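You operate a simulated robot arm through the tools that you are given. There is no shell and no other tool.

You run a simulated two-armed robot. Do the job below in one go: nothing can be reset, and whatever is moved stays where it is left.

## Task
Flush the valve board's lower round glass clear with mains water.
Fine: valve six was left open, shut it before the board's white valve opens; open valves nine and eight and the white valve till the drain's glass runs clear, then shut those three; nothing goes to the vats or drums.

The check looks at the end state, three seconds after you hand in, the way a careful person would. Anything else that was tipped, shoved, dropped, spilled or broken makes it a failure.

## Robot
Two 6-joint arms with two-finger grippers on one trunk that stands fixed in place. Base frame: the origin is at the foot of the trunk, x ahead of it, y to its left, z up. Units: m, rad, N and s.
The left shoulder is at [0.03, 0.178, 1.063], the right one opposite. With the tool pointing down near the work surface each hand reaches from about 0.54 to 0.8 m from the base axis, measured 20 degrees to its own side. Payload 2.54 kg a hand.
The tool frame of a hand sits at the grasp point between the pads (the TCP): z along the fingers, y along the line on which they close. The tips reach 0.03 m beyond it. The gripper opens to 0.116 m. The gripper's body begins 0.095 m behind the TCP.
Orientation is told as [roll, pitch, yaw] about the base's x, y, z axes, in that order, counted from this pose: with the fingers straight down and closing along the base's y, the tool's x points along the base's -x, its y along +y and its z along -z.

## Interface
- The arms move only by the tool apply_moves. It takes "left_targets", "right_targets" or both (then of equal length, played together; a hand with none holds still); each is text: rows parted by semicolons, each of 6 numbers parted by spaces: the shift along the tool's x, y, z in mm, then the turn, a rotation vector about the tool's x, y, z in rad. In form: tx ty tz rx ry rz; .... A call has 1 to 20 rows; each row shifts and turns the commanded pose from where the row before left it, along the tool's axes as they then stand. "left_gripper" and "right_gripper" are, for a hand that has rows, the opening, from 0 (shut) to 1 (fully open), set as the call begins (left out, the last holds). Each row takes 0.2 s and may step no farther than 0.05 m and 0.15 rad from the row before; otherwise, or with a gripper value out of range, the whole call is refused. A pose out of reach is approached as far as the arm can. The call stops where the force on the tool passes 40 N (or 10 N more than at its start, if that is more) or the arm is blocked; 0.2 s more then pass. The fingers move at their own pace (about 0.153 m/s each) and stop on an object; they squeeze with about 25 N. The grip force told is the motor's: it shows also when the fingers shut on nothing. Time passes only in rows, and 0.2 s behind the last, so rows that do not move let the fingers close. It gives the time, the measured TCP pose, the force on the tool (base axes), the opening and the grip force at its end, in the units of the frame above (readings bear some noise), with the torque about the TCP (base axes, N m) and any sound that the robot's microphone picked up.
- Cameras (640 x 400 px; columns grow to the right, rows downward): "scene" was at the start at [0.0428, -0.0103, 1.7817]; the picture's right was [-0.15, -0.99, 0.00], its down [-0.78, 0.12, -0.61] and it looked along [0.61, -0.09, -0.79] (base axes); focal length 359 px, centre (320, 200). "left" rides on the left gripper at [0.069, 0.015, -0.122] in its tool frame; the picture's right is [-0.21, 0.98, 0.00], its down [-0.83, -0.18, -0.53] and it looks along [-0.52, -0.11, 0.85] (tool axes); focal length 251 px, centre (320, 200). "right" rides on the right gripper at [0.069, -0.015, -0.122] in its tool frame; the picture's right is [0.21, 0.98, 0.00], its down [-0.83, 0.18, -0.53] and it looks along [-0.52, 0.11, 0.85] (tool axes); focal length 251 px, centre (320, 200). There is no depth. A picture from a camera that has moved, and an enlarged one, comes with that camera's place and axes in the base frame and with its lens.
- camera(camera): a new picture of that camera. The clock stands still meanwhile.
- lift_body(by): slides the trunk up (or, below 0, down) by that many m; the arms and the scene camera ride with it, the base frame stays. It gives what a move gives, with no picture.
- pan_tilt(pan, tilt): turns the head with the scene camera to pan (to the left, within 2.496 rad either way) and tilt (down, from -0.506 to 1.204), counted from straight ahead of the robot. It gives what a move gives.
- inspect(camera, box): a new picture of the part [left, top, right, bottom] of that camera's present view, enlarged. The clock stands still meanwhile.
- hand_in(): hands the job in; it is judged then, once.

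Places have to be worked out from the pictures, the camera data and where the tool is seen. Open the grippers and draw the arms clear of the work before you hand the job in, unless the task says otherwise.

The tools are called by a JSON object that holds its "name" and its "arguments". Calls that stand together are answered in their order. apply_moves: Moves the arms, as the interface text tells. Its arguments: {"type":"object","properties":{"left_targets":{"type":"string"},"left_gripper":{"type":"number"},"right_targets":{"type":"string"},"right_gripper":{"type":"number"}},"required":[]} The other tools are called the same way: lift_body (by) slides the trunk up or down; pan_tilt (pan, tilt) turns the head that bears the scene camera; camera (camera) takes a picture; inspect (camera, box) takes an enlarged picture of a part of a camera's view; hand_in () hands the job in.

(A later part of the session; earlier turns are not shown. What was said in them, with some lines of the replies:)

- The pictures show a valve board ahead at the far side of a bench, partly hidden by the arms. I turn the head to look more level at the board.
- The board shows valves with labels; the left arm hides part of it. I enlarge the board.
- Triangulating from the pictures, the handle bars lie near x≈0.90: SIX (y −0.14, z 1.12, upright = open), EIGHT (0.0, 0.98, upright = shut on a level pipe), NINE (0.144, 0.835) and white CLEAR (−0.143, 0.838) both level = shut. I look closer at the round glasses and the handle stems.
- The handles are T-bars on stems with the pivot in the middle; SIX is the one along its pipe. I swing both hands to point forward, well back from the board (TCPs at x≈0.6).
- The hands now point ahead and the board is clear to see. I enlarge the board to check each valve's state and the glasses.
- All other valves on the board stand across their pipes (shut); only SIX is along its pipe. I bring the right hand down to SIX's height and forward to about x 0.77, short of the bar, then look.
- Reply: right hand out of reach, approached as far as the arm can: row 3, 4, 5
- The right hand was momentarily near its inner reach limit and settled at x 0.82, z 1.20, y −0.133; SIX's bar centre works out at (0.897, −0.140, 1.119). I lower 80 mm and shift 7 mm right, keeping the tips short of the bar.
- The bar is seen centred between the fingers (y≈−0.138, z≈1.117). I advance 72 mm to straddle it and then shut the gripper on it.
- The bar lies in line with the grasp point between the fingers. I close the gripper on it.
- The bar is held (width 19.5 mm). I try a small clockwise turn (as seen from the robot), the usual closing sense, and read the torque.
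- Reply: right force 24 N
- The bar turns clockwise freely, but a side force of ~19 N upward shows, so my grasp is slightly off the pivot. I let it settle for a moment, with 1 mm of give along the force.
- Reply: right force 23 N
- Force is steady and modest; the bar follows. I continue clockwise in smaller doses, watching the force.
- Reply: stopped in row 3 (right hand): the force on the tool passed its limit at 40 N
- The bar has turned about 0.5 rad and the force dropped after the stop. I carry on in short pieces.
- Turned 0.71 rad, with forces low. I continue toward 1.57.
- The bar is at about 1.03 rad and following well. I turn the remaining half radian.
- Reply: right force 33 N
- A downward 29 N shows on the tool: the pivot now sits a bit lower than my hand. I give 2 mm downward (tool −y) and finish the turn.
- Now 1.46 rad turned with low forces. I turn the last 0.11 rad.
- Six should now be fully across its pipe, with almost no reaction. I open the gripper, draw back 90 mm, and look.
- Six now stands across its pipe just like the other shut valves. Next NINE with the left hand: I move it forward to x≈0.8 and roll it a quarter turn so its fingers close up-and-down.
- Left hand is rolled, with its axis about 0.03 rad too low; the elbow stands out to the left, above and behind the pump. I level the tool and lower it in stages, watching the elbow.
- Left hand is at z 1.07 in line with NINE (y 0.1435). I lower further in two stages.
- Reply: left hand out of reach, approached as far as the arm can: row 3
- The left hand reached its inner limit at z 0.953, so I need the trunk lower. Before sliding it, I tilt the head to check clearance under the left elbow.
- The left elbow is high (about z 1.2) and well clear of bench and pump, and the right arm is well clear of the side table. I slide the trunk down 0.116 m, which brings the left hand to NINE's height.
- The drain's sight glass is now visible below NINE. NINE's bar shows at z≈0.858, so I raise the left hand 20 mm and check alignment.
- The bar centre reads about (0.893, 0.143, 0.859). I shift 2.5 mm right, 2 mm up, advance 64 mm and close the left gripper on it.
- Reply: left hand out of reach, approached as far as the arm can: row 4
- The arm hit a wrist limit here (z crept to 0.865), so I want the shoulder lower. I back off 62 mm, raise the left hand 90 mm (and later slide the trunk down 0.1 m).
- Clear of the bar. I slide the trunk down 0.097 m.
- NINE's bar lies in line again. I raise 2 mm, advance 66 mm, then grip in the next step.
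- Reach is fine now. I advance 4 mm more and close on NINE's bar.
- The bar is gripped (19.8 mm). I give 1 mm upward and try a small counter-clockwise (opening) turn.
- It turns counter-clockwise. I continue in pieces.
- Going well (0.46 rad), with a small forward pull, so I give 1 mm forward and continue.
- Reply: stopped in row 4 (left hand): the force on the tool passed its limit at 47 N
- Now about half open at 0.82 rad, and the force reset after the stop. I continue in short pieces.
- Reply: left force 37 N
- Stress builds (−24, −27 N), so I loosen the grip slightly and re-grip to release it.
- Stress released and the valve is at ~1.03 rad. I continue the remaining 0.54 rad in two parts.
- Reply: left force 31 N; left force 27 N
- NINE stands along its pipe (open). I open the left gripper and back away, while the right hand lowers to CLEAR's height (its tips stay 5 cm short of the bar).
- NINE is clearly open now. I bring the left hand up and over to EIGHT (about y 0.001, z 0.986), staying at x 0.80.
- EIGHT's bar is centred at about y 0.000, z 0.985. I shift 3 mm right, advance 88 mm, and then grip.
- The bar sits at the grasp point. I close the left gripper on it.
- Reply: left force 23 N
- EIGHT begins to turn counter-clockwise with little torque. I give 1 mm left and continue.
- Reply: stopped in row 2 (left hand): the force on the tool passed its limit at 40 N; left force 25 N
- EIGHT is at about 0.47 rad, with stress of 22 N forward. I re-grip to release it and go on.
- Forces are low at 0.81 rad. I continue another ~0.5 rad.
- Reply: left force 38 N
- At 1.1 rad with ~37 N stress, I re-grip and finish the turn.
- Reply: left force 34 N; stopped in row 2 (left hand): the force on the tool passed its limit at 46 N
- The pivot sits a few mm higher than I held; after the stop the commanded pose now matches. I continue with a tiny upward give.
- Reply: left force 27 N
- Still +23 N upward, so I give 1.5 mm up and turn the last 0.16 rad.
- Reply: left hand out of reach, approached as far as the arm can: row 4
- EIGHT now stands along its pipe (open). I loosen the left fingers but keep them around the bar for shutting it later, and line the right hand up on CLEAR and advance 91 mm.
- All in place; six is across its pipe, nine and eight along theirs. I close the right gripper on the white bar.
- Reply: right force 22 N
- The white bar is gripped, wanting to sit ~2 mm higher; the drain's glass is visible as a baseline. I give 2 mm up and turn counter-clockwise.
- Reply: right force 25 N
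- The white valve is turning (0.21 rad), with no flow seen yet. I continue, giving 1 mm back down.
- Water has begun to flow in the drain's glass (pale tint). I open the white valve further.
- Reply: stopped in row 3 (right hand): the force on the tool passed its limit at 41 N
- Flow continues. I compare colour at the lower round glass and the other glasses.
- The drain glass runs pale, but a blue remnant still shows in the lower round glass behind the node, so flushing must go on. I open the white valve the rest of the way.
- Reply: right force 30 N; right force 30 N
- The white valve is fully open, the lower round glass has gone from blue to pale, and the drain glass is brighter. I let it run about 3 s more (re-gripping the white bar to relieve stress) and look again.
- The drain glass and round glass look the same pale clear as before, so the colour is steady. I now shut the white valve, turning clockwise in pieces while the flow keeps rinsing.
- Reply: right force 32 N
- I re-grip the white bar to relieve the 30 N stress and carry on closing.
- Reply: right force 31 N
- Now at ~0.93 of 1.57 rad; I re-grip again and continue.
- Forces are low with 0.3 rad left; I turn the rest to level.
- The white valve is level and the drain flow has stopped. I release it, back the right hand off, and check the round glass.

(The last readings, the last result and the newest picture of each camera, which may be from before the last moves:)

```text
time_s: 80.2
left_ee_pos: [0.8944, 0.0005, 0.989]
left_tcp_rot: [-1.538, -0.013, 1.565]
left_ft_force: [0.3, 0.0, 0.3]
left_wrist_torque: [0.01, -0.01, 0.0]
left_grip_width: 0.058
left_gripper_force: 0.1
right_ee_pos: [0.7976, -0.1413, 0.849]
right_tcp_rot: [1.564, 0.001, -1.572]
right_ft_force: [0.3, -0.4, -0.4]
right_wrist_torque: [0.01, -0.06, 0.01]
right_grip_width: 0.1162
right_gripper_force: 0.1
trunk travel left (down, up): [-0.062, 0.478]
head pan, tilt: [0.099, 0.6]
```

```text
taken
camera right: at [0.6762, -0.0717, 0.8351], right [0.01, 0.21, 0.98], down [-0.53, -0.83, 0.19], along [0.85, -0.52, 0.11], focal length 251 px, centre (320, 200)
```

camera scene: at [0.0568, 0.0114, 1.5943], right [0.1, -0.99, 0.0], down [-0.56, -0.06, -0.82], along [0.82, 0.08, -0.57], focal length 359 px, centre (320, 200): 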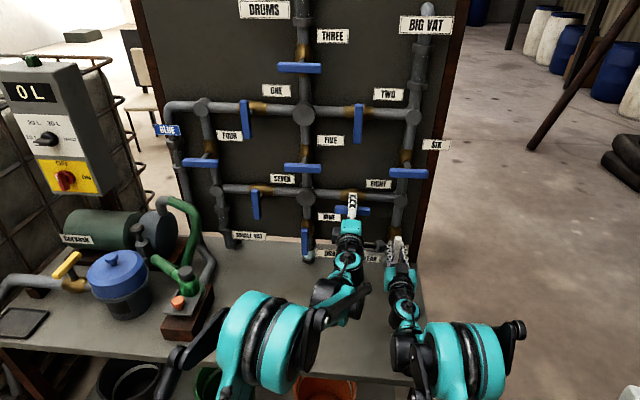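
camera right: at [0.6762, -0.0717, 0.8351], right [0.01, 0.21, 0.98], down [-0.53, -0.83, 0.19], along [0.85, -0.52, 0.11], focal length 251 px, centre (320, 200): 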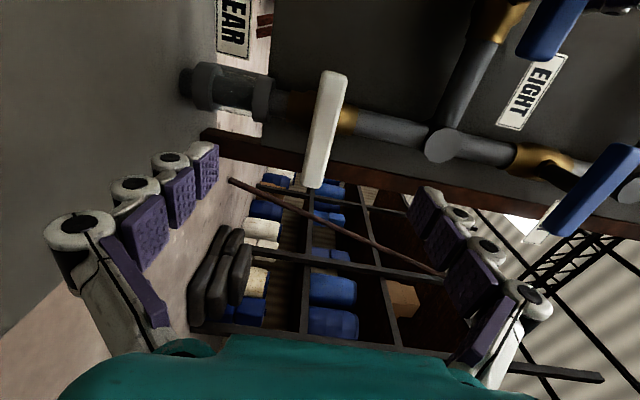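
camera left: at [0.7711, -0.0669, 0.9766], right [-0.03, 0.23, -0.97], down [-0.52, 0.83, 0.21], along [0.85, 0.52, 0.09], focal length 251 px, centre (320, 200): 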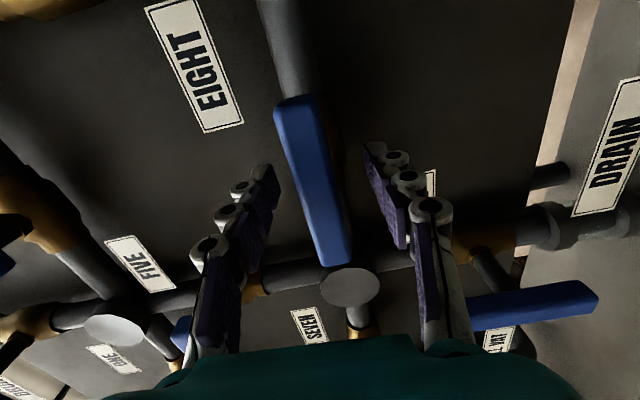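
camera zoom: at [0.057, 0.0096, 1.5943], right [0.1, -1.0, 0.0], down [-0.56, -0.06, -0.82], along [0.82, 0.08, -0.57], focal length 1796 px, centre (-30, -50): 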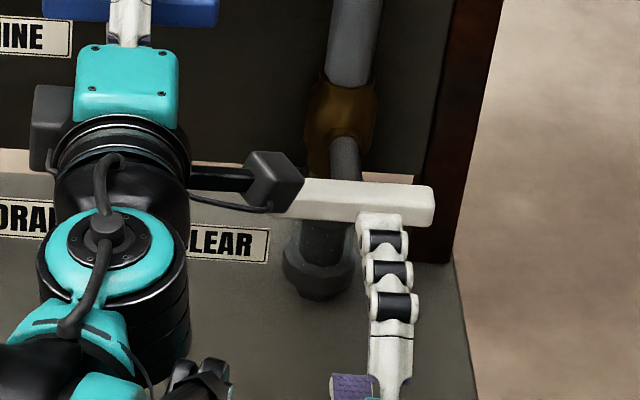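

White is shut and no flow shows in CLEAR's or the drain's glass; the round glass stays pale. Next I grip EIGHT with the left hand and turn it clockwise, shut.

{"name": "apply_moves", "arguments": {"left_targets": "0 0 0 0 0 0; 0 0 0 0 0 0; 0 0 0 0 0 0", "left_gripper": 0}}

{"name": "apply_moves", "arguments": {"left_targets": "0 0 0 0 0 0.07; 0 0 0 0 0 0.07; 0 0 0 0 0 0.07; 0 0 0 0 0 0.07"}}

{"name": "inspect", "arguments": {"camera": "scene", "box": [290, 170, 390, 250]}}

```text
time_s: 81.0
left_ee_pos: [0.8945, 0.0003, 0.9901]
left_tcp_rot: [-1.538, -0.011, 1.565]
left_ft_force: [7.8, -0.1, 10.2]
left_wrist_torque: [-0.01, -1.5, -0.2]
left_grip_width: 0.0201
left_gripper_force: 44.8
right_ee_pos: [0.7981, -0.1407, 0.8506]
right_tcp_rot: [1.563, 0.001, -1.568]
right_ft_force: [1.1, -0.2, 1.0]
right_wrist_torque: [-0.05, 0.0, 0.01]
right_grip_width: 0.1162
right_gripper_force: 0.0
trunk travel left (down, up): [-0.062, 0.478]
head pan, tilt: [0.099, 0.6]
```

```text
time_s: 82.0
left_ee_pos: [0.8941, -0.0, 0.9907]
left_tcp_rot: [-1.536, -0.296, 1.557]
left_ft_force: [10.1, -2.8, 20.4]
left_wrist_torque: [-0.01, -1.61, 0.57]
left_grip_width: 0.0201
left_gripper_force: 45.1
right_ee_pos: [0.7974, -0.1418, 0.8512]
right_tcp_rot: [1.561, 0.0, -1.569]
right_ft_force: [-0.4, 0.2, -0.8]
right_wrist_torque: [0.0, -0.02, 0.02]
right_grip_width: 0.1159
right_gripper_force: 0.1
trunk travel left (down, up): [-0.062, 0.478]
head pan, tilt: [0.099, 0.6]
```

```text
5.00 times, centred on (340, 210) of scene
camera zoom: at [0.0552, 0.0092, 1.5945], right [0.1, -1.0, 0.0], down [-0.56, -0.06, -0.83], along [0.82, 0.08, -0.56], focal length 1796 px, centre (220, 150)
```

zoom: 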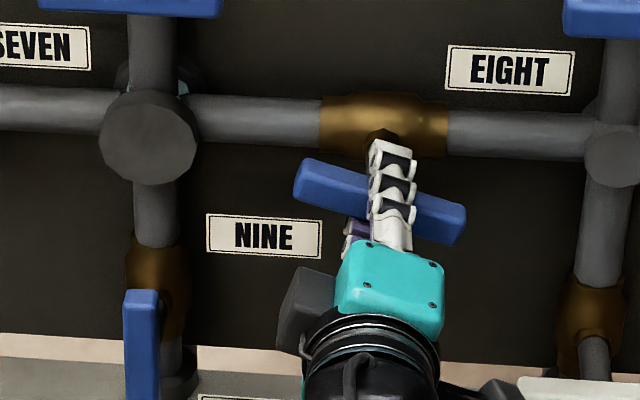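

The bar follows (0.28 rad), but a 1.6 N·m tilt torque remains from my tool axis dipping 0.03 rad. I loosen, level the tool, re-grip and go on.

{"name": "apply_moves", "arguments": {"left_targets": "0 0 0 0 0 0; 0 0 0 0.033 -0.010 0; 0 0 0 0 0 0", "left_gripper": 0.35}}

{"name": "apply_moves", "arguments": {"left_targets": "0 0 0 0 0 0; 0 0 0 0 0 0; 0 0 0 0 0 0", "left_gripper": 0}}

{"name": "apply_moves", "arguments": {"left_targets": "0 0 0 0 0 0.07; 0 0 0 0 0 0.07; 0 0 0 0 0 0.07; 0 0 0 0 0 0.07"}}

```text
time_s: 82.8
left_ee_pos: [0.8932, -0.0003, 0.9885]
left_tcp_rot: [-1.57, -0.292, 1.568]
left_ft_force: [0.3, 0.0, 0.1]
left_wrist_torque: [-0.02, 0.02, 0.01]
left_grip_width: 0.0406
left_gripper_force: 0.0
right_ee_pos: [0.7978, -0.1418, 0.8496]
right_tcp_rot: [1.561, 0.0, -1.57]
right_ft_force: [-0.4, 0.2, 0.9]
right_wrist_torque: [-0.02, 0.02, 0.0]
right_grip_width: 0.1161
right_gripper_force: 0.1
trunk travel left (down, up): [-0.062, 0.478]
head pan, tilt: [0.099, 0.6]
```

```text
time_s: 83.7
left_ee_pos: [0.8951, -0.0004, 0.9898]
left_tcp_rot: [-1.573, -0.292, 1.568]
left_ft_force: [13.4, -2.9, 17.0]
left_wrist_torque: [0.0, 0.02, -0.33]
left_grip_width: 0.0196
left_gripper_force: 44.2
right_ee_pos: [0.7981, -0.1414, 0.851]
right_tcp_rot: [1.562, 0.0, -1.569]
right_ft_force: [0.1, -0.1, 0.0]
right_wrist_torque: [-0.02, 0.0, 0.02]
right_grip_width: 0.1161
right_gripper_force: 0.0
trunk travel left (down, up): [-0.062, 0.478]
head pan, tilt: [0.099, 0.6]
```

```text
time_s: 84.7
left_ee_pos: [0.8954, -0.0001, 0.9891]
left_tcp_rot: [-1.573, -0.577, 1.568]
left_ft_force: [25.9, -3.9, 27.9]
left_wrist_torque: [0.01, 0.39, -0.67]
left_grip_width: 0.0199
left_gripper_force: 44.5
right_ee_pos: [0.7979, -0.1421, 0.85]
right_tcp_rot: [1.562, 0.0, -1.57]
right_ft_force: [-1.0, -0.7, -0.7]
right_wrist_torque: [0.02, -0.01, -0.01]
right_grip_width: 0.116
right_gripper_force: 0.0
trunk travel left (down, up): [-0.062, 0.478]
head pan, tilt: [0.099, 0.6]
```

Torque is gone, and a +26/+28 N pull remains. I loosen, shift 1.5 mm up and 2 mm forward, re-grip and continue.

{"name": "apply_moves", "arguments": {"left_targets": "0 0 0 0 0 0; -0.8 -1.3 2 0 0 0; 0 0 0 0 0 0", "left_gripper": 0.35}}

{"name": "apply_moves", "arguments": {"left_targets": "0 0 0 0 0 0; 0 0 0 0 0 0; 0 0 0 0 0 0", "left_gripper": 0}}

{"name": "apply_moves", "arguments": {"left_targets": "0 0 0 0 0 0.07; 0 0 0 0 0 0.07; 0 0 0 0 0 0.07; 0 0 0 0 0 0.07; 0 0 0 0 0 0.07"}}

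{"name": "inspect", "arguments": {"camera": "scene", "box": [290, 170, 390, 250]}}

```text
time_s: 85.5
left_ee_pos: [0.897, -0.0009, 0.9912]
left_tcp_rot: [-1.571, -0.573, 1.568]
left_ft_force: [-0.5, 0.0, -0.6]
left_wrist_torque: [0.02, 0.0, 0.0]
left_grip_width: 0.0404
left_gripper_force: 0.1
right_ee_pos: [0.7979, -0.1413, 0.8498]
right_tcp_rot: [1.562, -0.001, -1.57]
right_ft_force: [0.4, -0.5, -0.1]
right_wrist_torque: [0.03, 0.0, 0.03]
right_grip_width: 0.116
right_gripper_force: 0.0
trunk travel left (down, up): [-0.062, 0.478]
head pan, tilt: [0.099, 0.6]
```

```text
time_s: 86.2
left_ee_pos: [0.8968, -0.0002, 0.9908]
left_tcp_rot: [-1.57, -0.571, 1.567]
left_ft_force: [-8.6, 2.4, -9.8]
left_wrist_torque: [0.03, 0.0, 0.4]
left_grip_width: 0.0195
left_gripper_force: 44.8
right_ee_pos: [0.7993, -0.1405, 0.8492]
right_tcp_rot: [1.562, 0.001, -1.568]
right_ft_force: [-0.8, 0.4, -0.1]
right_wrist_torque: [0.0, 0.01, -0.02]
right_grip_width: 0.1161
right_gripper_force: 0.0
trunk travel left (down, up): [-0.062, 0.478]
head pan, tilt: [0.099, 0.6]
```

```text
time_s: 87.5
left_ee_pos: [0.897, -0.0005, 0.9901]
left_tcp_rot: [-1.572, -0.923, 1.567]
left_ft_force: [-19.0, 5.0, -17.7]
left_wrist_torque: [0.02, 0.93, -0.38]
left_grip_width: 0.0194
left_gripper_force: 44.1
right_ee_pos: [0.7983, -0.1421, 0.8494]
right_tcp_rot: [1.562, -0.001, -1.569]
right_ft_force: [0.1, 0.1, -0.8]
right_wrist_torque: [-0.01, -0.03, 0.01]
right_grip_width: 0.116
right_gripper_force: 0.0
trunk travel left (down, up): [-0.062, 0.478]
head pan, tilt: [0.099, 0.6]
```

```text
5.00 times, centred on (340, 210) of scene
camera zoom: at [0.0567, 0.0103, 1.5942], right [0.1, -0.99, 0.0], down [-0.56, -0.06, -0.82], along [0.82, 0.08, -0.57], focal length 1796 px, centre (220, 150)
```

zoom: 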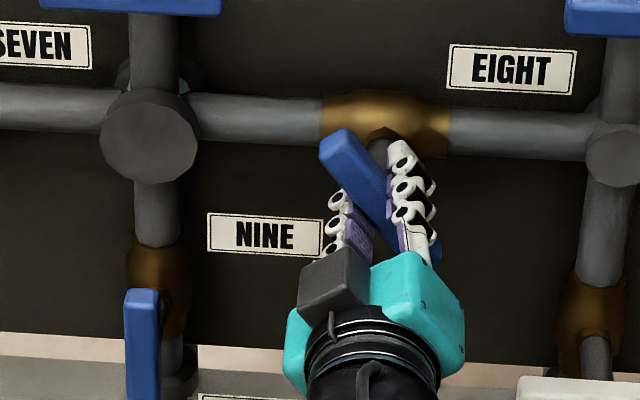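

At 0.92 rad; I re-grip once more and turn the remaining 0.65 rad.

{"name": "apply_moves", "arguments": {"left_targets": "0 0 0 0 0 0; 0 0 -1 0 0 0; 0 0 0 0 0 0", "left_gripper": 0.35}}

{"name": "apply_moves", "arguments": {"left_targets": "0 0 0 0 0 0; 0 0 0 0 0 0; 0 0 0 0 0 0", "left_gripper": 0}}

{"name": "apply_moves", "arguments": {"left_targets": "0 0 0 0 0 0.07; 0 0 0 0 0 0.07; 0 0 0 0 0 0.07; 0 0 0 0 0 0.07; 0 0 0 0 0 0.07"}}

{"name": "apply_moves", "arguments": {"left_targets": "0 0 0 0 0 0.07; 0 0 0 0 0 0.07; 0 0 0 0 0 0.07; 0 0 0 0 0 0.07; 0 0 0 0 0 0.02"}}

{"name": "inspect", "arguments": {"camera": "scene", "box": [290, 170, 390, 250]}}

```text
time_s: 88.2
left_ee_pos: [0.8972, 0.0004, 0.9903]
left_tcp_rot: [-1.574, -0.924, 1.568]
left_ft_force: [0.1, -0.3, 0.4]
left_wrist_torque: [-0.01, 0.01, 0.03]
left_grip_width: 0.0404
left_gripper_force: 0.0
right_ee_pos: [0.7981, -0.1424, 0.85]
right_tcp_rot: [1.563, -0.001, -1.57]
right_ft_force: [-0.1, -0.2, -0.4]
right_wrist_torque: [-0.01, -0.01, -0.03]
right_grip_width: 0.1161
right_gripper_force: 0.2
trunk travel left (down, up): [-0.062, 0.478]
head pan, tilt: [0.099, 0.6]
```

```text
time_s: 89.0
left_ee_pos: [0.895, 0.0004, 0.9907]
left_tcp_rot: [-1.574, -0.923, 1.567]
left_ft_force: [-1.0, 0.3, -0.6]
left_wrist_torque: [-0.02, -0.23, 0.16]
left_grip_width: 0.0198
left_gripper_force: 44.4
right_ee_pos: [0.7978, -0.1428, 0.8511]
right_tcp_rot: [1.562, -0.001, -1.569]
right_ft_force: [0.2, 0.6, -0.4]
right_wrist_torque: [-0.01, 0.0, 0.0]
right_grip_width: 0.1158
right_gripper_force: 0.0
trunk travel left (down, up): [-0.062, 0.478]
head pan, tilt: [0.099, 0.6]
```

```text
time_s: 90.2
left_ee_pos: [0.8968, -0.0003, 0.99]
left_tcp_rot: [-1.572, -1.274, 1.568]
left_ft_force: [-3.6, 0.2, -4.9]
left_wrist_torque: [-0.01, -0.24, 0.16]
left_grip_width: 0.0196
left_gripper_force: 44.2
right_ee_pos: [0.7986, -0.1422, 0.8487]
right_tcp_rot: [1.562, 0.001, -1.567]
right_ft_force: [-0.5, -0.4, -0.2]
right_wrist_torque: [-0.02, 0.03, -0.02]
right_grip_width: 0.1161
right_gripper_force: 0.1
trunk travel left (down, up): [-0.062, 0.478]
head pan, tilt: [0.099, 0.6]
```

```text
time_s: 91.5
left_ee_pos: [0.8956, 0.0006, 0.9914]
left_tcp_rot: [1.776, -1.567, -1.78]
left_ft_force: [6.8, -4.0, 6.9]
left_wrist_torque: [-0.23, -0.69, 0.06]
left_grip_width: 0.0197
left_gripper_force: 44.3
right_ee_pos: [0.7987, -0.1423, 0.8494]
right_tcp_rot: [1.561, 0.0, -1.569]
right_ft_force: [-0.7, 0.4, -0.2]
right_wrist_torque: [-0.01, 0.02, 0.0]
right_grip_width: 0.1157
right_gripper_force: 0.0
trunk travel left (down, up): [-0.062, 0.478]
head pan, tilt: [0.099, 0.6]
```

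```text
5.00 times, centred on (340, 210) of scene
camera zoom: at [0.0571, 0.0091, 1.5944], right [0.1, -1.0, 0.0], down [-0.56, -0.06, -0.82], along [0.82, 0.08, -0.57], focal length 1796 px, centre (220, 150)
```

zoom: 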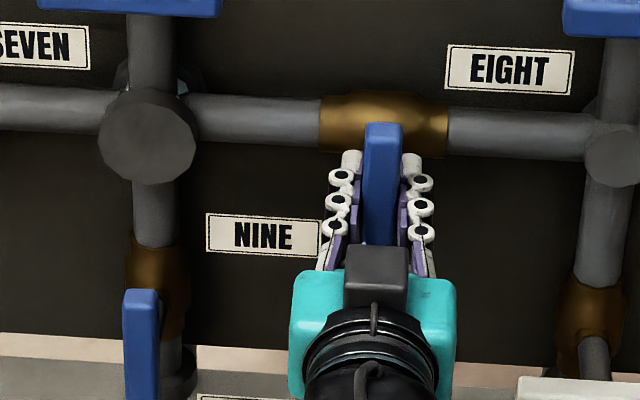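

EIGHT is upright again (shut). I release it, back off, and check from the front.

{"name": "apply_moves", "arguments": {"left_targets": "0 0 0 0 0 0; 0 0 0 0 0 0; 0 0 0 0 0 0; 0 0 -20 0 0 0; 0 0 -25 0 0 0; 0 0 -25 0 0 0; 0 0 -20 0 0 0; 0 0 0 0 0 0", "left_gripper": 1}}

{"name": "camera", "arguments": {"camera": "left"}}

{"name": "inspect", "arguments": {"camera": "scene", "box": [260, 150, 440, 280]}}

```text
time_s: 93.2
left_ee_pos: [0.8047, 0.0013, 0.9906]
left_tcp_rot: [1.867, -1.569, -1.873]
left_ft_force: [-0.3, -0.5, 0.6]
left_wrist_torque: [-0.02, -0.01, -0.02]
left_grip_width: 0.1159
left_gripper_force: 0.1
right_ee_pos: [0.7976, -0.142, 0.8495]
right_tcp_rot: [1.562, 0.001, -1.57]
right_ft_force: [0.2, -0.9, 0.3]
right_wrist_torque: [0.01, -0.01, 0.03]
right_grip_width: 0.1159
right_gripper_force: 0.1
trunk travel left (down, up): [-0.062, 0.478]
head pan, tilt: [0.099, 0.6]
```

```text
taken
camera left: at [0.6819, 0.0182, 0.9208], right [0.0, 0.98, 0.22], down [-0.54, -0.18, 0.83], along [0.84, -0.12, 0.52], focal length 251 px, centre (320, 200)
```

left: 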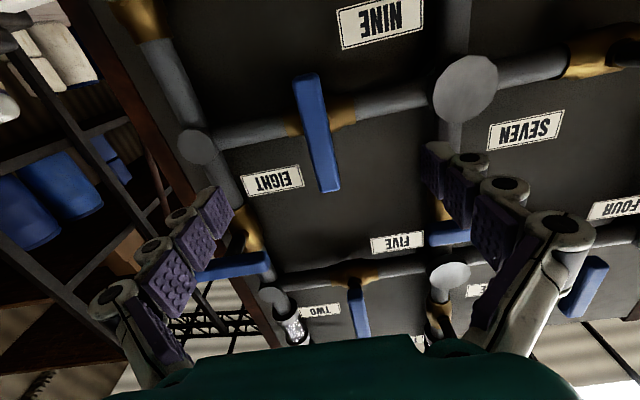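

```text
3.08 times, centred on (350, 215) of scene
camera zoom: at [0.057, 0.0096, 1.5943], right [0.1, -1.0, 0.0], down [-0.56, -0.06, -0.82], along [0.82, 0.08, -0.57], focal length 1105 px, centre (228, 154)
```

zoom: 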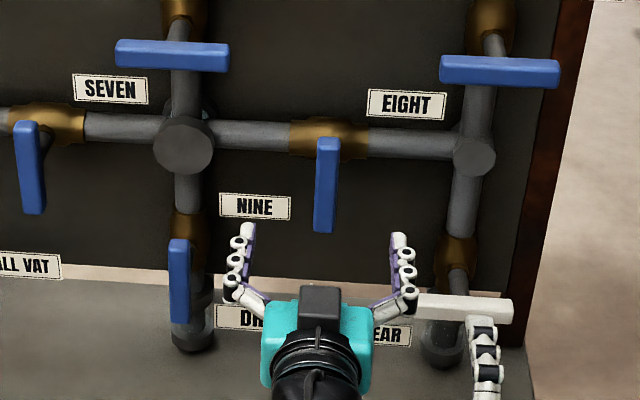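

EIGHT matches its earlier shut attitude. I take the left hand over to NINE (y 0.140) and down to z 0.859, staying back at x 0.80.

{"name": "apply_moves", "arguments": {"left_targets": "0 35 0 0 0 0; 0 35 0 0 0 0; 0 35 0 0 0 0; 0 34 0 0 0 0; 33 0 0 0 0 0; 33 0 0 0 0 0; 33 0 0 0 0 0; 32 0 0 0 0 0; 0 0 0 0 0 0"}}

{"name": "camera", "arguments": {"camera": "left"}}

{"name": "inspect", "arguments": {"camera": "scene", "box": [260, 200, 360, 280]}}

```text
time_s: 95.2
left_ee_pos: [0.8054, 0.1421, 0.8605]
left_tcp_rot: [1.955, -1.568, -1.961]
left_ft_force: [0.4, 0.0, -0.5]
left_wrist_torque: [0.0, -0.01, 0.02]
left_grip_width: 0.1161
left_gripper_force: 0.2
right_ee_pos: [0.7971, -0.1421, 0.8503]
right_tcp_rot: [1.563, 0.001, -1.569]
right_ft_force: [-0.7, 0.3, -0.7]
right_wrist_torque: [0.03, 0.01, 0.01]
right_grip_width: 0.1159
right_gripper_force: 0.0
trunk travel left (down, up): [-0.062, 0.478]
head pan, tilt: [0.099, 0.6]
```

```text
taken
camera left: at [0.6821, 0.1602, 0.7901], right [0.0, 0.98, 0.22], down [-0.54, -0.18, 0.83], along [0.84, -0.12, 0.52], focal length 251 px, centre (320, 200)
```

left: 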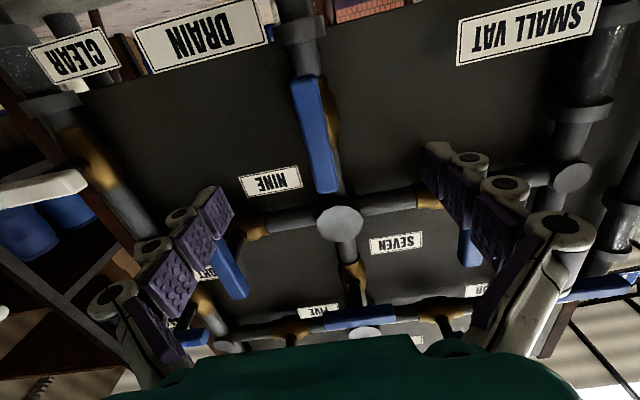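

```text
5.00 times, centred on (310, 240) of scene
camera zoom: at [0.0567, 0.0097, 1.5944], right [0.1, -1.0, 0.0], down [-0.56, -0.06, -0.82], along [0.82, 0.08, -0.57], focal length 1796 px, centre (370, 0)
```

zoom: 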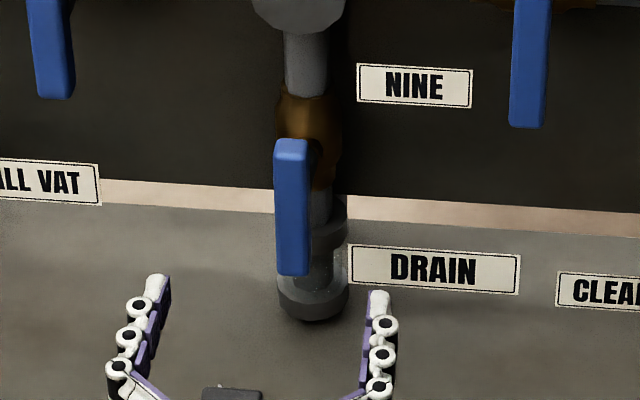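

NINE's bar is about 3–4 mm right of the hand's line. I shift 3 mm, advance 90 mm, then grip.

{"name": "apply_moves", "arguments": {"left_targets": "0 -3 22 0 0 0; 0 0 23 0 0 0; 0 0 23 0 0 0; 0 0 22 0 0 0; 0 0 0 0 0 0"}}

{"name": "apply_moves", "arguments": {"left_targets": "0 0 0 0 0 0; 0 0 0 0 0 0; 0 0 0 0 0 0; 0 0 0 0 0 0", "left_gripper": 0}}

{"name": "inspect", "arguments": {"camera": "scene", "box": [260, 200, 360, 280]}}

```text
time_s: 96.5
left_ee_pos: [0.8968, 0.1367, 0.8603]
left_tcp_rot: [1.918, -1.571, -1.924]
left_ft_force: [0.9, 0.2, 0.4]
left_wrist_torque: [0.01, 0.01, -0.04]
left_grip_width: 0.116
left_gripper_force: 0.0
right_ee_pos: [0.7982, -0.1423, 0.8499]
right_tcp_rot: [1.561, 0.0, -1.57]
right_ft_force: [-0.4, -0.1, 0.4]
right_wrist_torque: [-0.01, -0.01, 0.03]
right_grip_width: 0.1161
right_gripper_force: 0.1
trunk travel left (down, up): [-0.062, 0.478]
head pan, tilt: [0.099, 0.6]
```

```text
time_s: 97.5
left_ee_pos: [0.8969, 0.1409, 0.8598]
left_tcp_rot: [2.63, -1.571, -2.629]
left_ft_force: [-0.9, 11.6, 2.1]
left_wrist_torque: [0.02, 0.12, 0.18]
left_grip_width: 0.0195
left_gripper_force: 44.3
right_ee_pos: [0.7975, -0.1401, 0.8514]
right_tcp_rot: [1.562, -0.001, -1.566]
right_ft_force: [0.5, 0.7, -0.1]
right_wrist_torque: [-0.03, 0.03, 0.01]
right_grip_width: 0.116
right_gripper_force: 0.1
trunk travel left (down, up): [-0.062, 0.478]
head pan, tilt: [0.099, 0.6]
```

```text
5.00 times, centred on (310, 240) of scene
camera zoom: at [0.0565, 0.0113, 1.5943], right [0.1, -0.99, 0.0], down [-0.56, -0.06, -0.82], along [0.82, 0.08, -0.57], focal length 1796 px, centre (370, 0)
```

zoom: 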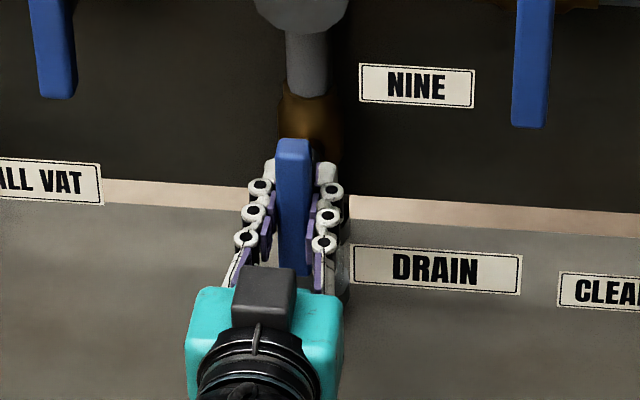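

NINE is gripped. I give 2 mm left and turn clockwise in pieces.

{"name": "apply_moves", "arguments": {"left_targets": "0 2 -1 0 0 0; 0 0 0 0 0 0.07; 0 0 0 0 0 0.07; 0 0 0 0 0 0.07; 0 0 0 0 0 0.07; 0 0 0 0 0 0.07"}}

{"name": "apply_moves", "arguments": {"left_targets": "0 0 0 0 0 0; 0 0 0 0 0 0", "left_gripper": 0.35}}

{"name": "apply_moves", "arguments": {"left_targets": "0 0 0 0 0 0; 0 0 0 0 0 0; 0 0 0 0 0 0", "left_gripper": 0}}

{"name": "inspect", "arguments": {"camera": "scene", "box": [260, 200, 360, 280]}}

```text
time_s: 98.5
left_ee_pos: [0.8971, 0.1408, 0.86]
left_tcp_rot: [1.572, -1.35, -1.573]
left_ft_force: [12.7, 2.9, 6.3]
left_wrist_torque: [0.0, -0.48, -0.1]
left_grip_width: 0.0193
left_gripper_force: 44.2
right_ee_pos: [0.7985, -0.1423, 0.8488]
right_tcp_rot: [1.561, 0.0, -1.569]
right_ft_force: [-0.3, 0.2, 0.1]
right_wrist_torque: [0.01, 0.0, 0.04]
right_grip_width: 0.1161
right_gripper_force: 0.1
trunk travel left (down, up): [-0.062, 0.478]
head pan, tilt: [0.099, 0.6]
stopped in row 5 (left hand): the force on the tool passed its limit at 41 N (the readings are from after the stop); the commanded pose is now the measured one
```

```text
time_s: 99.1
left_ee_pos: [0.8957, 0.1388, 0.8612]
left_tcp_rot: [1.573, -1.345, -1.577]
left_ft_force: [0.2, -0.5, -0.1]
left_wrist_torque: [0.01, 0.0, -0.01]
left_grip_width: 0.0406
left_gripper_force: 0.1
right_ee_pos: [0.7974, -0.1425, 0.8494]
right_tcp_rot: [1.563, 0.0, -1.569]
right_ft_force: [0.8, 0.6, 0.5]
right_wrist_torque: [0.02, 0.03, -0.02]
right_grip_width: 0.1156
right_gripper_force: 0.0
trunk travel left (down, up): [-0.062, 0.478]
head pan, tilt: [0.099, 0.6]
```

```text
time_s: 99.9
left_ee_pos: [0.8963, 0.1407, 0.859]
left_tcp_rot: [1.574, -1.349, -1.576]
left_ft_force: [-6.4, 2.0, -3.2]
left_wrist_torque: [0.01, 0.1, 0.04]
left_grip_width: 0.0196
left_gripper_force: 44.2
right_ee_pos: [0.7977, -0.1421, 0.8513]
right_tcp_rot: [1.563, 0.0, -1.571]
right_ft_force: [-0.5, -0.2, -0.5]
right_wrist_torque: [0.01, 0.0, -0.02]
right_grip_width: 0.1159
right_gripper_force: 0.0
trunk travel left (down, up): [-0.062, 0.478]
head pan, tilt: [0.099, 0.6]
```

```text
5.00 times, centred on (310, 240) of scene
camera zoom: at [0.0565, 0.01, 1.5943], right [0.1, -0.99, 0.0], down [-0.56, -0.06, -0.83], along [0.82, 0.08, -0.56], focal length 1796 px, centre (370, 0)
```

zoom: 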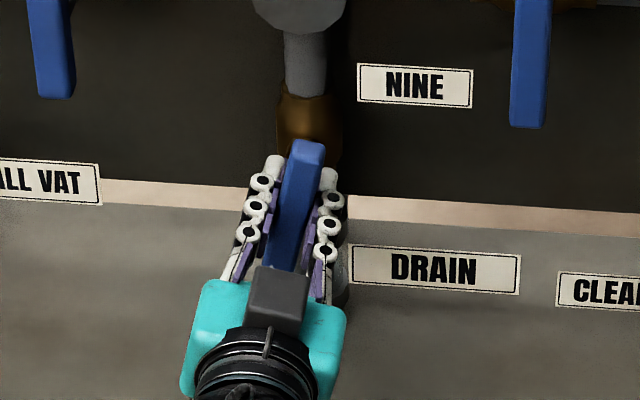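

Fresh grip with low force at 0.22 rad turned. I continue in pieces with re-grips.

{"name": "apply_moves", "arguments": {"left_targets": "0 0 0 0 0 0.07; 0 0 0 0 0 0.07; 0 0 0 0 0 0.07; 0 0 0 0 0 0.07; 0 0 0 0 0 0.07"}}

{"name": "apply_moves", "arguments": {"left_targets": "0 0 0 0 0 0; 0 0 0 0 0 0", "left_gripper": 0.35}}

{"name": "apply_moves", "arguments": {"left_targets": "0 0 0 0 0 0; 0 0 0 0 0 0; 0 0 0 0 0 0", "left_gripper": 0}}

{"name": "apply_moves", "arguments": {"left_targets": "0 0 0 0 0 0.07; 0 0 0 0 0 0.07; 0 0 0 0 0 0.07; 0 0 0 0 0 0.07; 0 0 0 0 0 0.07"}}

{"name": "inspect", "arguments": {"camera": "scene", "box": [260, 200, 360, 280]}}

```text
time_s: 101.1
left_ee_pos: [0.8963, 0.141, 0.8595]
left_tcp_rot: [1.571, -0.996, -1.575]
left_ft_force: [-0.7, 3.3, -0.6]
left_wrist_torque: [0.01, 0.19, 0.22]
left_grip_width: 0.0195
left_gripper_force: 44.7
right_ee_pos: [0.7982, -0.1401, 0.8499]
right_tcp_rot: [1.562, -0.001, -1.569]
right_ft_force: [0.3, -0.1, 0.1]
right_wrist_torque: [-0.01, -0.01, 0.0]
right_grip_width: 0.1159
right_gripper_force: 0.0
trunk travel left (down, up): [-0.062, 0.478]
head pan, tilt: [0.099, 0.6]
```

```text
time_s: 101.7
left_ee_pos: [0.8954, 0.1385, 0.8606]
left_tcp_rot: [1.57, -0.999, -1.575]
left_ft_force: [0.3, -0.3, 0.1]
left_wrist_torque: [0.03, 0.01, 0.0]
left_grip_width: 0.0408
left_gripper_force: 0.1
right_ee_pos: [0.7989, -0.1418, 0.8502]
right_tcp_rot: [1.562, 0.0, -1.568]
right_ft_force: [-0.4, 0.2, -0.5]
right_wrist_torque: [0.03, 0.02, 0.01]
right_grip_width: 0.1159
right_gripper_force: 0.0
trunk travel left (down, up): [-0.062, 0.478]
head pan, tilt: [0.099, 0.6]
```

```text
time_s: 102.5
left_ee_pos: [0.8958, 0.1394, 0.8582]
left_tcp_rot: [1.572, -0.997, -1.574]
left_ft_force: [-2.0, 0.5, 0.1]
left_wrist_torque: [0.03, 0.11, 0.1]
left_grip_width: 0.0192
left_gripper_force: 44.8
right_ee_pos: [0.7985, -0.141, 0.8503]
right_tcp_rot: [1.563, 0.001, -1.57]
right_ft_force: [0.5, 0.1, -0.2]
right_wrist_torque: [-0.02, -0.04, 0.01]
right_grip_width: 0.1158
right_gripper_force: 0.0
trunk travel left (down, up): [-0.062, 0.478]
head pan, tilt: [0.099, 0.6]
```

```text
time_s: 103.7
left_ee_pos: [0.8956, 0.1407, 0.8599]
left_tcp_rot: [1.572, -0.647, -1.573]
left_ft_force: [-12.7, 0.5, -5.9]
left_wrist_torque: [-0.01, 0.53, 0.78]
left_grip_width: 0.0195
left_gripper_force: 44.6
right_ee_pos: [0.7976, -0.1413, 0.8497]
right_tcp_rot: [1.561, 0.0, -1.569]
right_ft_force: [-1.0, 0.7, 0.5]
right_wrist_torque: [-0.02, -0.01, 0.03]
right_grip_width: 0.1158
right_gripper_force: 0.0
trunk travel left (down, up): [-0.062, 0.478]
head pan, tilt: [0.099, 0.6]
```

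```text
5.00 times, centred on (310, 240) of scene
camera zoom: at [0.056, 0.0099, 1.5943], right [0.1, -0.99, 0.0], down [-0.56, -0.06, -0.83], along [0.82, 0.08, -0.56], focal length 1796 px, centre (370, 0)
```

zoom: 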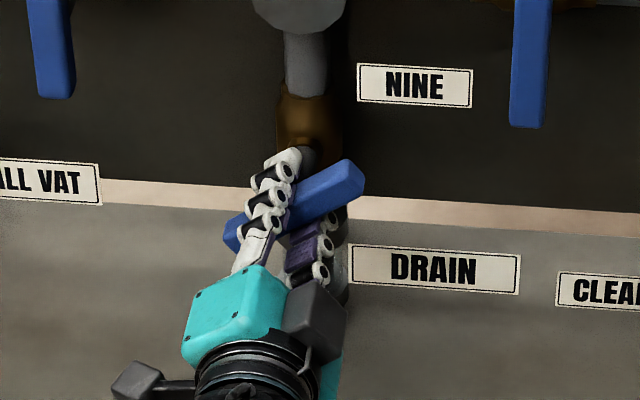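

Going smoothly; 0.65 rad remains. I continue with another re-grip in between.

{"name": "apply_moves", "arguments": {"left_targets": "0 0 0 0 0 0; 0 0 0 0 0 0", "left_gripper": 0.35}}

{"name": "apply_moves", "arguments": {"left_targets": "0 0 0 0 0 0; 0 0 0 0 0 0; 0 0 0 0 0 0", "left_gripper": 0}}

{"name": "apply_moves", "arguments": {"left_targets": "0 0 0 0 0 0.07; 0 0 0 0 0 0.07; 0 0 0 0 0 0.07; 0 0 0 0 0 0.07; 0 0 0 0 0 0.07"}}

{"name": "apply_moves", "arguments": {"left_targets": "0 0 0 0 0 0.07; 0 0 0 0 0 0.07; 0 0 0 0 0 0.07; 0 0 0 0 0 0.07; 0 0 0 0 0 0.02"}}

{"name": "inspect", "arguments": {"camera": "scene", "box": [260, 200, 360, 280]}}

```text
time_s: 104.3
left_ee_pos: [0.8968, 0.1382, 0.8599]
left_tcp_rot: [1.571, -0.647, -1.576]
left_ft_force: [-0.3, 0.2, -0.7]
left_wrist_torque: [-0.02, 0.01, 0.0]
left_grip_width: 0.0406
left_gripper_force: 0.0
right_ee_pos: [0.7982, -0.1424, 0.8507]
right_tcp_rot: [1.561, -0.001, -1.57]
right_ft_force: [0.8, -0.4, -0.1]
right_wrist_torque: [0.02, 0.02, 0.02]
right_grip_width: 0.1161
right_gripper_force: 0.1
trunk travel left (down, up): [-0.062, 0.478]
head pan, tilt: [0.099, 0.6]
```

```text
time_s: 105.1
left_ee_pos: [0.8964, 0.1397, 0.8605]
left_tcp_rot: [1.572, -0.646, -1.575]
left_ft_force: [3.8, -0.8, 3.0]
left_wrist_torque: [-0.03, -0.16, 0.14]
left_grip_width: 0.0193
left_gripper_force: 44.6
right_ee_pos: [0.7975, -0.1421, 0.8498]
right_tcp_rot: [1.561, -0.002, -1.568]
right_ft_force: [0.5, 0.1, 0.2]
right_wrist_torque: [-0.02, -0.05, -0.01]
right_grip_width: 0.1158
right_gripper_force: 0.0
trunk travel left (down, up): [-0.062, 0.478]
head pan, tilt: [0.099, 0.6]
```

```text
time_s: 106.3
left_ee_pos: [0.8962, 0.1395, 0.8602]
left_tcp_rot: [1.571, -0.295, -1.575]
left_ft_force: [-0.7, -1.8, 1.1]
left_wrist_torque: [0.04, 0.06, 0.18]
left_grip_width: 0.0195
left_gripper_force: 44.2
right_ee_pos: [0.7978, -0.1427, 0.8498]
right_tcp_rot: [1.562, 0.0, -1.569]
right_ft_force: [-0.3, 0.1, -0.4]
right_wrist_torque: [-0.01, -0.02, 0.0]
right_grip_width: 0.116
right_gripper_force: 0.1
trunk travel left (down, up): [-0.062, 0.478]
head pan, tilt: [0.099, 0.6]
```

```text
time_s: 107.5
left_ee_pos: [0.8963, 0.1399, 0.8599]
left_tcp_rot: [1.57, 0.001, -1.575]
left_ft_force: [14.8, -5.8, 8.0]
left_wrist_torque: [-0.2, -0.06, 0.75]
left_grip_width: 0.0192
left_gripper_force: 44.5
right_ee_pos: [0.7992, -0.1425, 0.8488]
right_tcp_rot: [1.562, 0.0, -1.569]
right_ft_force: [0.6, 0.3, 0.9]
right_wrist_torque: [0.02, 0.03, 0.03]
right_grip_width: 0.1159
right_gripper_force: 0.0
trunk travel left (down, up): [-0.062, 0.478]
head pan, tilt: [0.099, 0.6]
```

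```text
5.00 times, centred on (310, 240) of scene
camera zoom: at [0.0577, 0.0088, 1.5943], right [0.1, -1.0, 0.0], down [-0.56, -0.06, -0.82], along [0.82, 0.08, -0.57], focal length 1796 px, centre (370, 0)
```

zoom: 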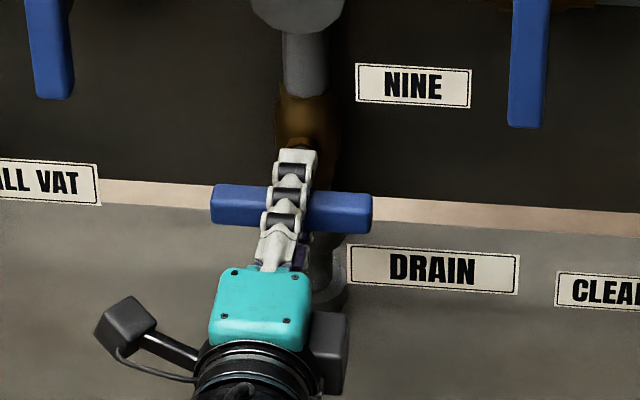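

NINE is level again exactly as at first. I release it and back the left hand off.

{"name": "apply_moves", "arguments": {"left_targets": "0 0 0 0 0 0; 0 0 0 0 0 0; 0 0 0 0 0 0; 0 0 -20 0 0 0; 0 0 -25 0 0 0; 0 0 -25 0 0 0; 0 0 -25 0 0 0; 0 0 0 0 0 0", "left_gripper": 1}}

{"name": "lift_body", "arguments": {"by": 0.213}}

{"name": "camera", "arguments": {"camera": "scene"}}

```text
time_s: 109.3
left_ee_pos: [0.8005, 0.1402, 0.8599]
left_tcp_rot: [1.57, 0.002, -1.574]
left_ft_force: [0.4, 0.1, -0.4]
left_wrist_torque: [0.01, 0.0, 0.0]
left_grip_width: 0.116
left_gripper_force: 0.1
right_ee_pos: [0.7982, -0.1419, 0.8502]
right_tcp_rot: [1.562, 0.001, -1.569]
right_ft_force: [0.1, 0.0, -0.3]
right_wrist_torque: [0.0, 0.01, 0.05]
right_grip_width: 0.1158
right_gripper_force: 0.1
trunk travel left (down, up): [-0.062, 0.478]
head pan, tilt: [0.099, 0.6]
```

```text
time_s: 111.6
left_ee_pos: [0.8006, 0.1414, 1.0739]
left_tcp_rot: [1.572, 0.002, -1.574]
left_ft_force: [-0.6, 0.6, 0.0]
left_wrist_torque: [-0.01, -0.01, 0.0]
left_grip_width: 0.1159
left_gripper_force: 0.1
right_ee_pos: [0.799, -0.1422, 1.0639]
right_tcp_rot: [1.562, 0.001, -1.569]
right_ft_force: [-0.1, 0.9, -0.2]
right_wrist_torque: [0.03, -0.04, 0.05]
right_grip_width: 0.116
right_gripper_force: 0.0
trunk travel left (down, up): [-0.275, 0.265]
head pan, tilt: [0.099, 0.6]
```

```text
taken
camera scene: at [0.0571, 0.0097, 1.8072], right [0.1, -1.0, 0.0], down [-0.56, -0.06, -0.82], along [0.82, 0.08, -0.57], focal length 359 px, centre (320, 200)
```

scene: 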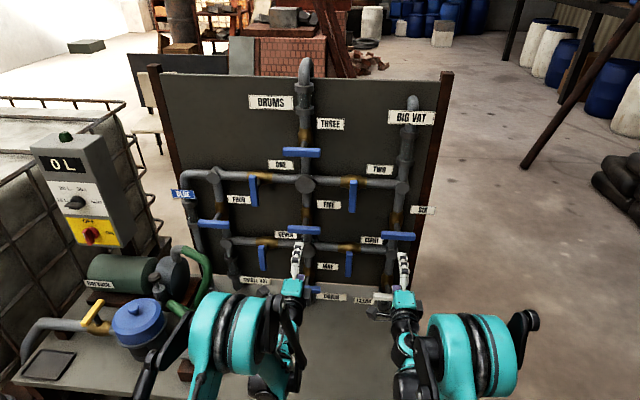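

Both hands are clear at x 0.80. I raise both 240 mm and draw them back 180 mm to leave the board clear.

{"name": "apply_moves", "arguments": {"left_targets": "0 40 0 0 0 0; 0 40 0 0 0 0; 0 40 0 0 0 0; 0 40 0 0 0 0; 0 40 0 0 0 0; 0 40 0 0 0 0; 0 0 -30 0 0 0; 0 0 -30 0 0 0; 0 0 -30 0 0 0; 0 0 -30 0 0 0; 0 0 -30 0 0 0; 0 0 -30 0 0 0; 0 0 0 0 0 0", "right_targets": "0 40 0 0 0 0; 0 40 0 0 0 0; 0 40 0 0 0 0; 0 40 0 0 0 0; 0 40 0 0 0 0; 0 40 0 0 0 0; 0 0 -30 0 0 0; 0 0 -30 0 0 0; 0 0 -30 0 0 0; 0 0 -30 0 0 0; 0 0 -30 0 0 0; 0 0 -30 0 0 0; 0 0 0 0 0 0"}}

{"name": "camera", "arguments": {"camera": "scene"}}

{"name": "inspect", "arguments": {"camera": "scene", "box": [160, 130, 450, 310]}}

{"name": "inspect", "arguments": {"camera": "scene", "box": [270, 210, 430, 320]}}

{"name": "inspect", "arguments": {"camera": "scene", "box": [280, 230, 330, 265]}}

```text
time_s: 114.4
left_ee_pos: [0.6196, 0.1412, 1.3143]
left_tcp_rot: [1.568, 0.003, -1.572]
left_ft_force: [0.8, 0.1, -0.7]
left_wrist_torque: [-0.01, -0.03, 0.02]
left_grip_width: 0.116
left_gripper_force: 0.0
right_ee_pos: [0.6209, -0.142, 1.3052]
right_tcp_rot: [1.555, -0.001, -1.568]
right_ft_force: [1.0, -0.6, 0.2]
right_wrist_torque: [0.03, -0.02, 0.03]
right_grip_width: 0.1158
right_gripper_force: 0.0
trunk travel left (down, up): [-0.275, 0.265]
head pan, tilt: [0.099, 0.6]
```

```text
taken
camera scene: at [0.0594, 0.0097, 1.8072], right [0.1, -1.0, 0.0], down [-0.56, -0.06, -0.82], along [0.82, 0.08, -0.57], focal length 359 px, centre (320, 200)
```

scene: 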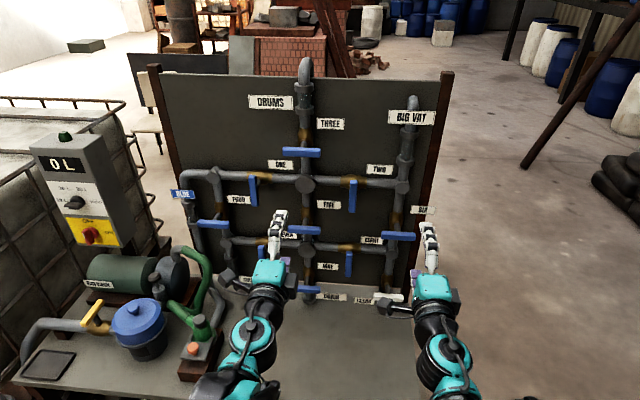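

```text
2.21 times, centred on (305, 220) of scene
camera zoom: at [0.0594, 0.0097, 1.8072], right [0.1, -1.0, 0.0], down [-0.56, -0.06, -0.82], along [0.82, 0.08, -0.57], focal length 793 px, centre (353, 156)
```

zoom: 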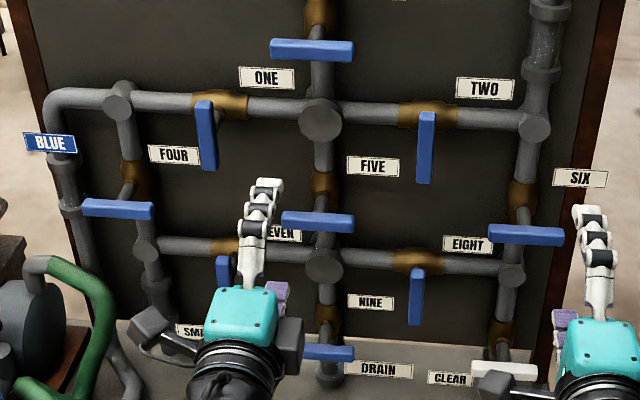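

```text
3.64 times, centred on (350, 265) of scene
camera zoom: at [0.0594, 0.0097, 1.8072], right [0.1, -1.0, 0.0], down [-0.56, -0.06, -0.82], along [0.82, 0.08, -0.57], focal length 1306 px, centre (211, -36)
```

zoom: 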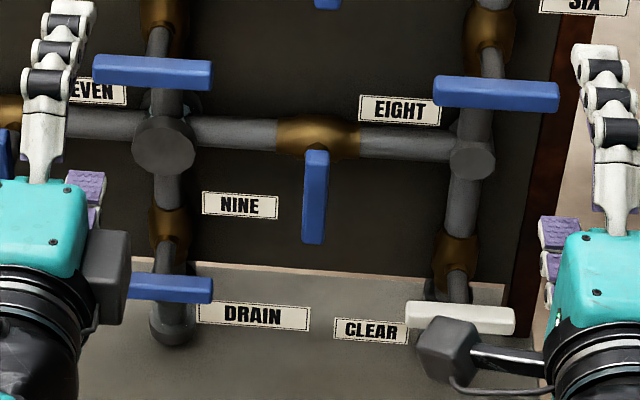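

```text
11.43 times, centred on (305, 248) of scene
camera zoom: at [0.0594, 0.0097, 1.8072], right [0.1, -1.0, 0.0], down [-0.56, -0.06, -0.82], along [0.82, 0.08, -0.57], focal length 4105 px, centre (491, -343)
```

zoom: 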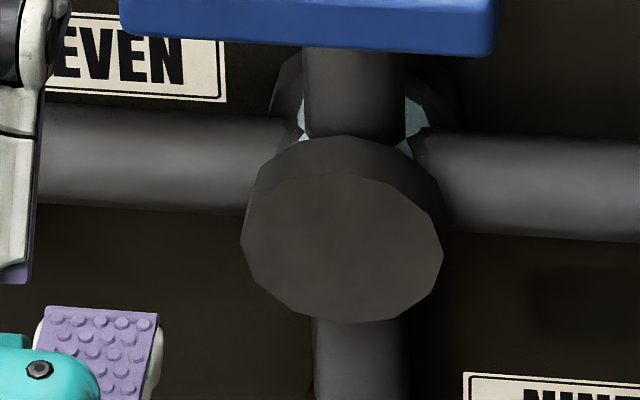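

All valves stand across their pipes (six, eight, nine and white shut), and the lower round glass is clear pale water. Nothing shows flow, and both hands are open and clear of the board, so I hand the job in.

{"name": "hand_in", "arguments": {}}

```text
The job is handed in.
```

The lower round glass is flushed: it went from blue to pale, clear water, and I've handed the job in. The check's result hasn't come back to me.

- **Before the flush:** I shut valve six before touching the white valve, then opened nine, eight and the white valve in that order.
- **The flush:** Mains water ran to the drain until its glass stopped changing colour and ran pale. I judged "clear" by eye from the camera pictures.
- **Afterwards:** I shut the white valve first, then eight, then nine. In the last pictures all four handles, including six, stand across their pipes, and I saw no flow in the glasses I checked.
- **Vats and drums:** The other valves stayed shut and I didn't touch them. I saw no sign of water going to the vats or drums.

I saw nothing tipped, dropped or spilled. Both grippers are open and drawn back from the board.
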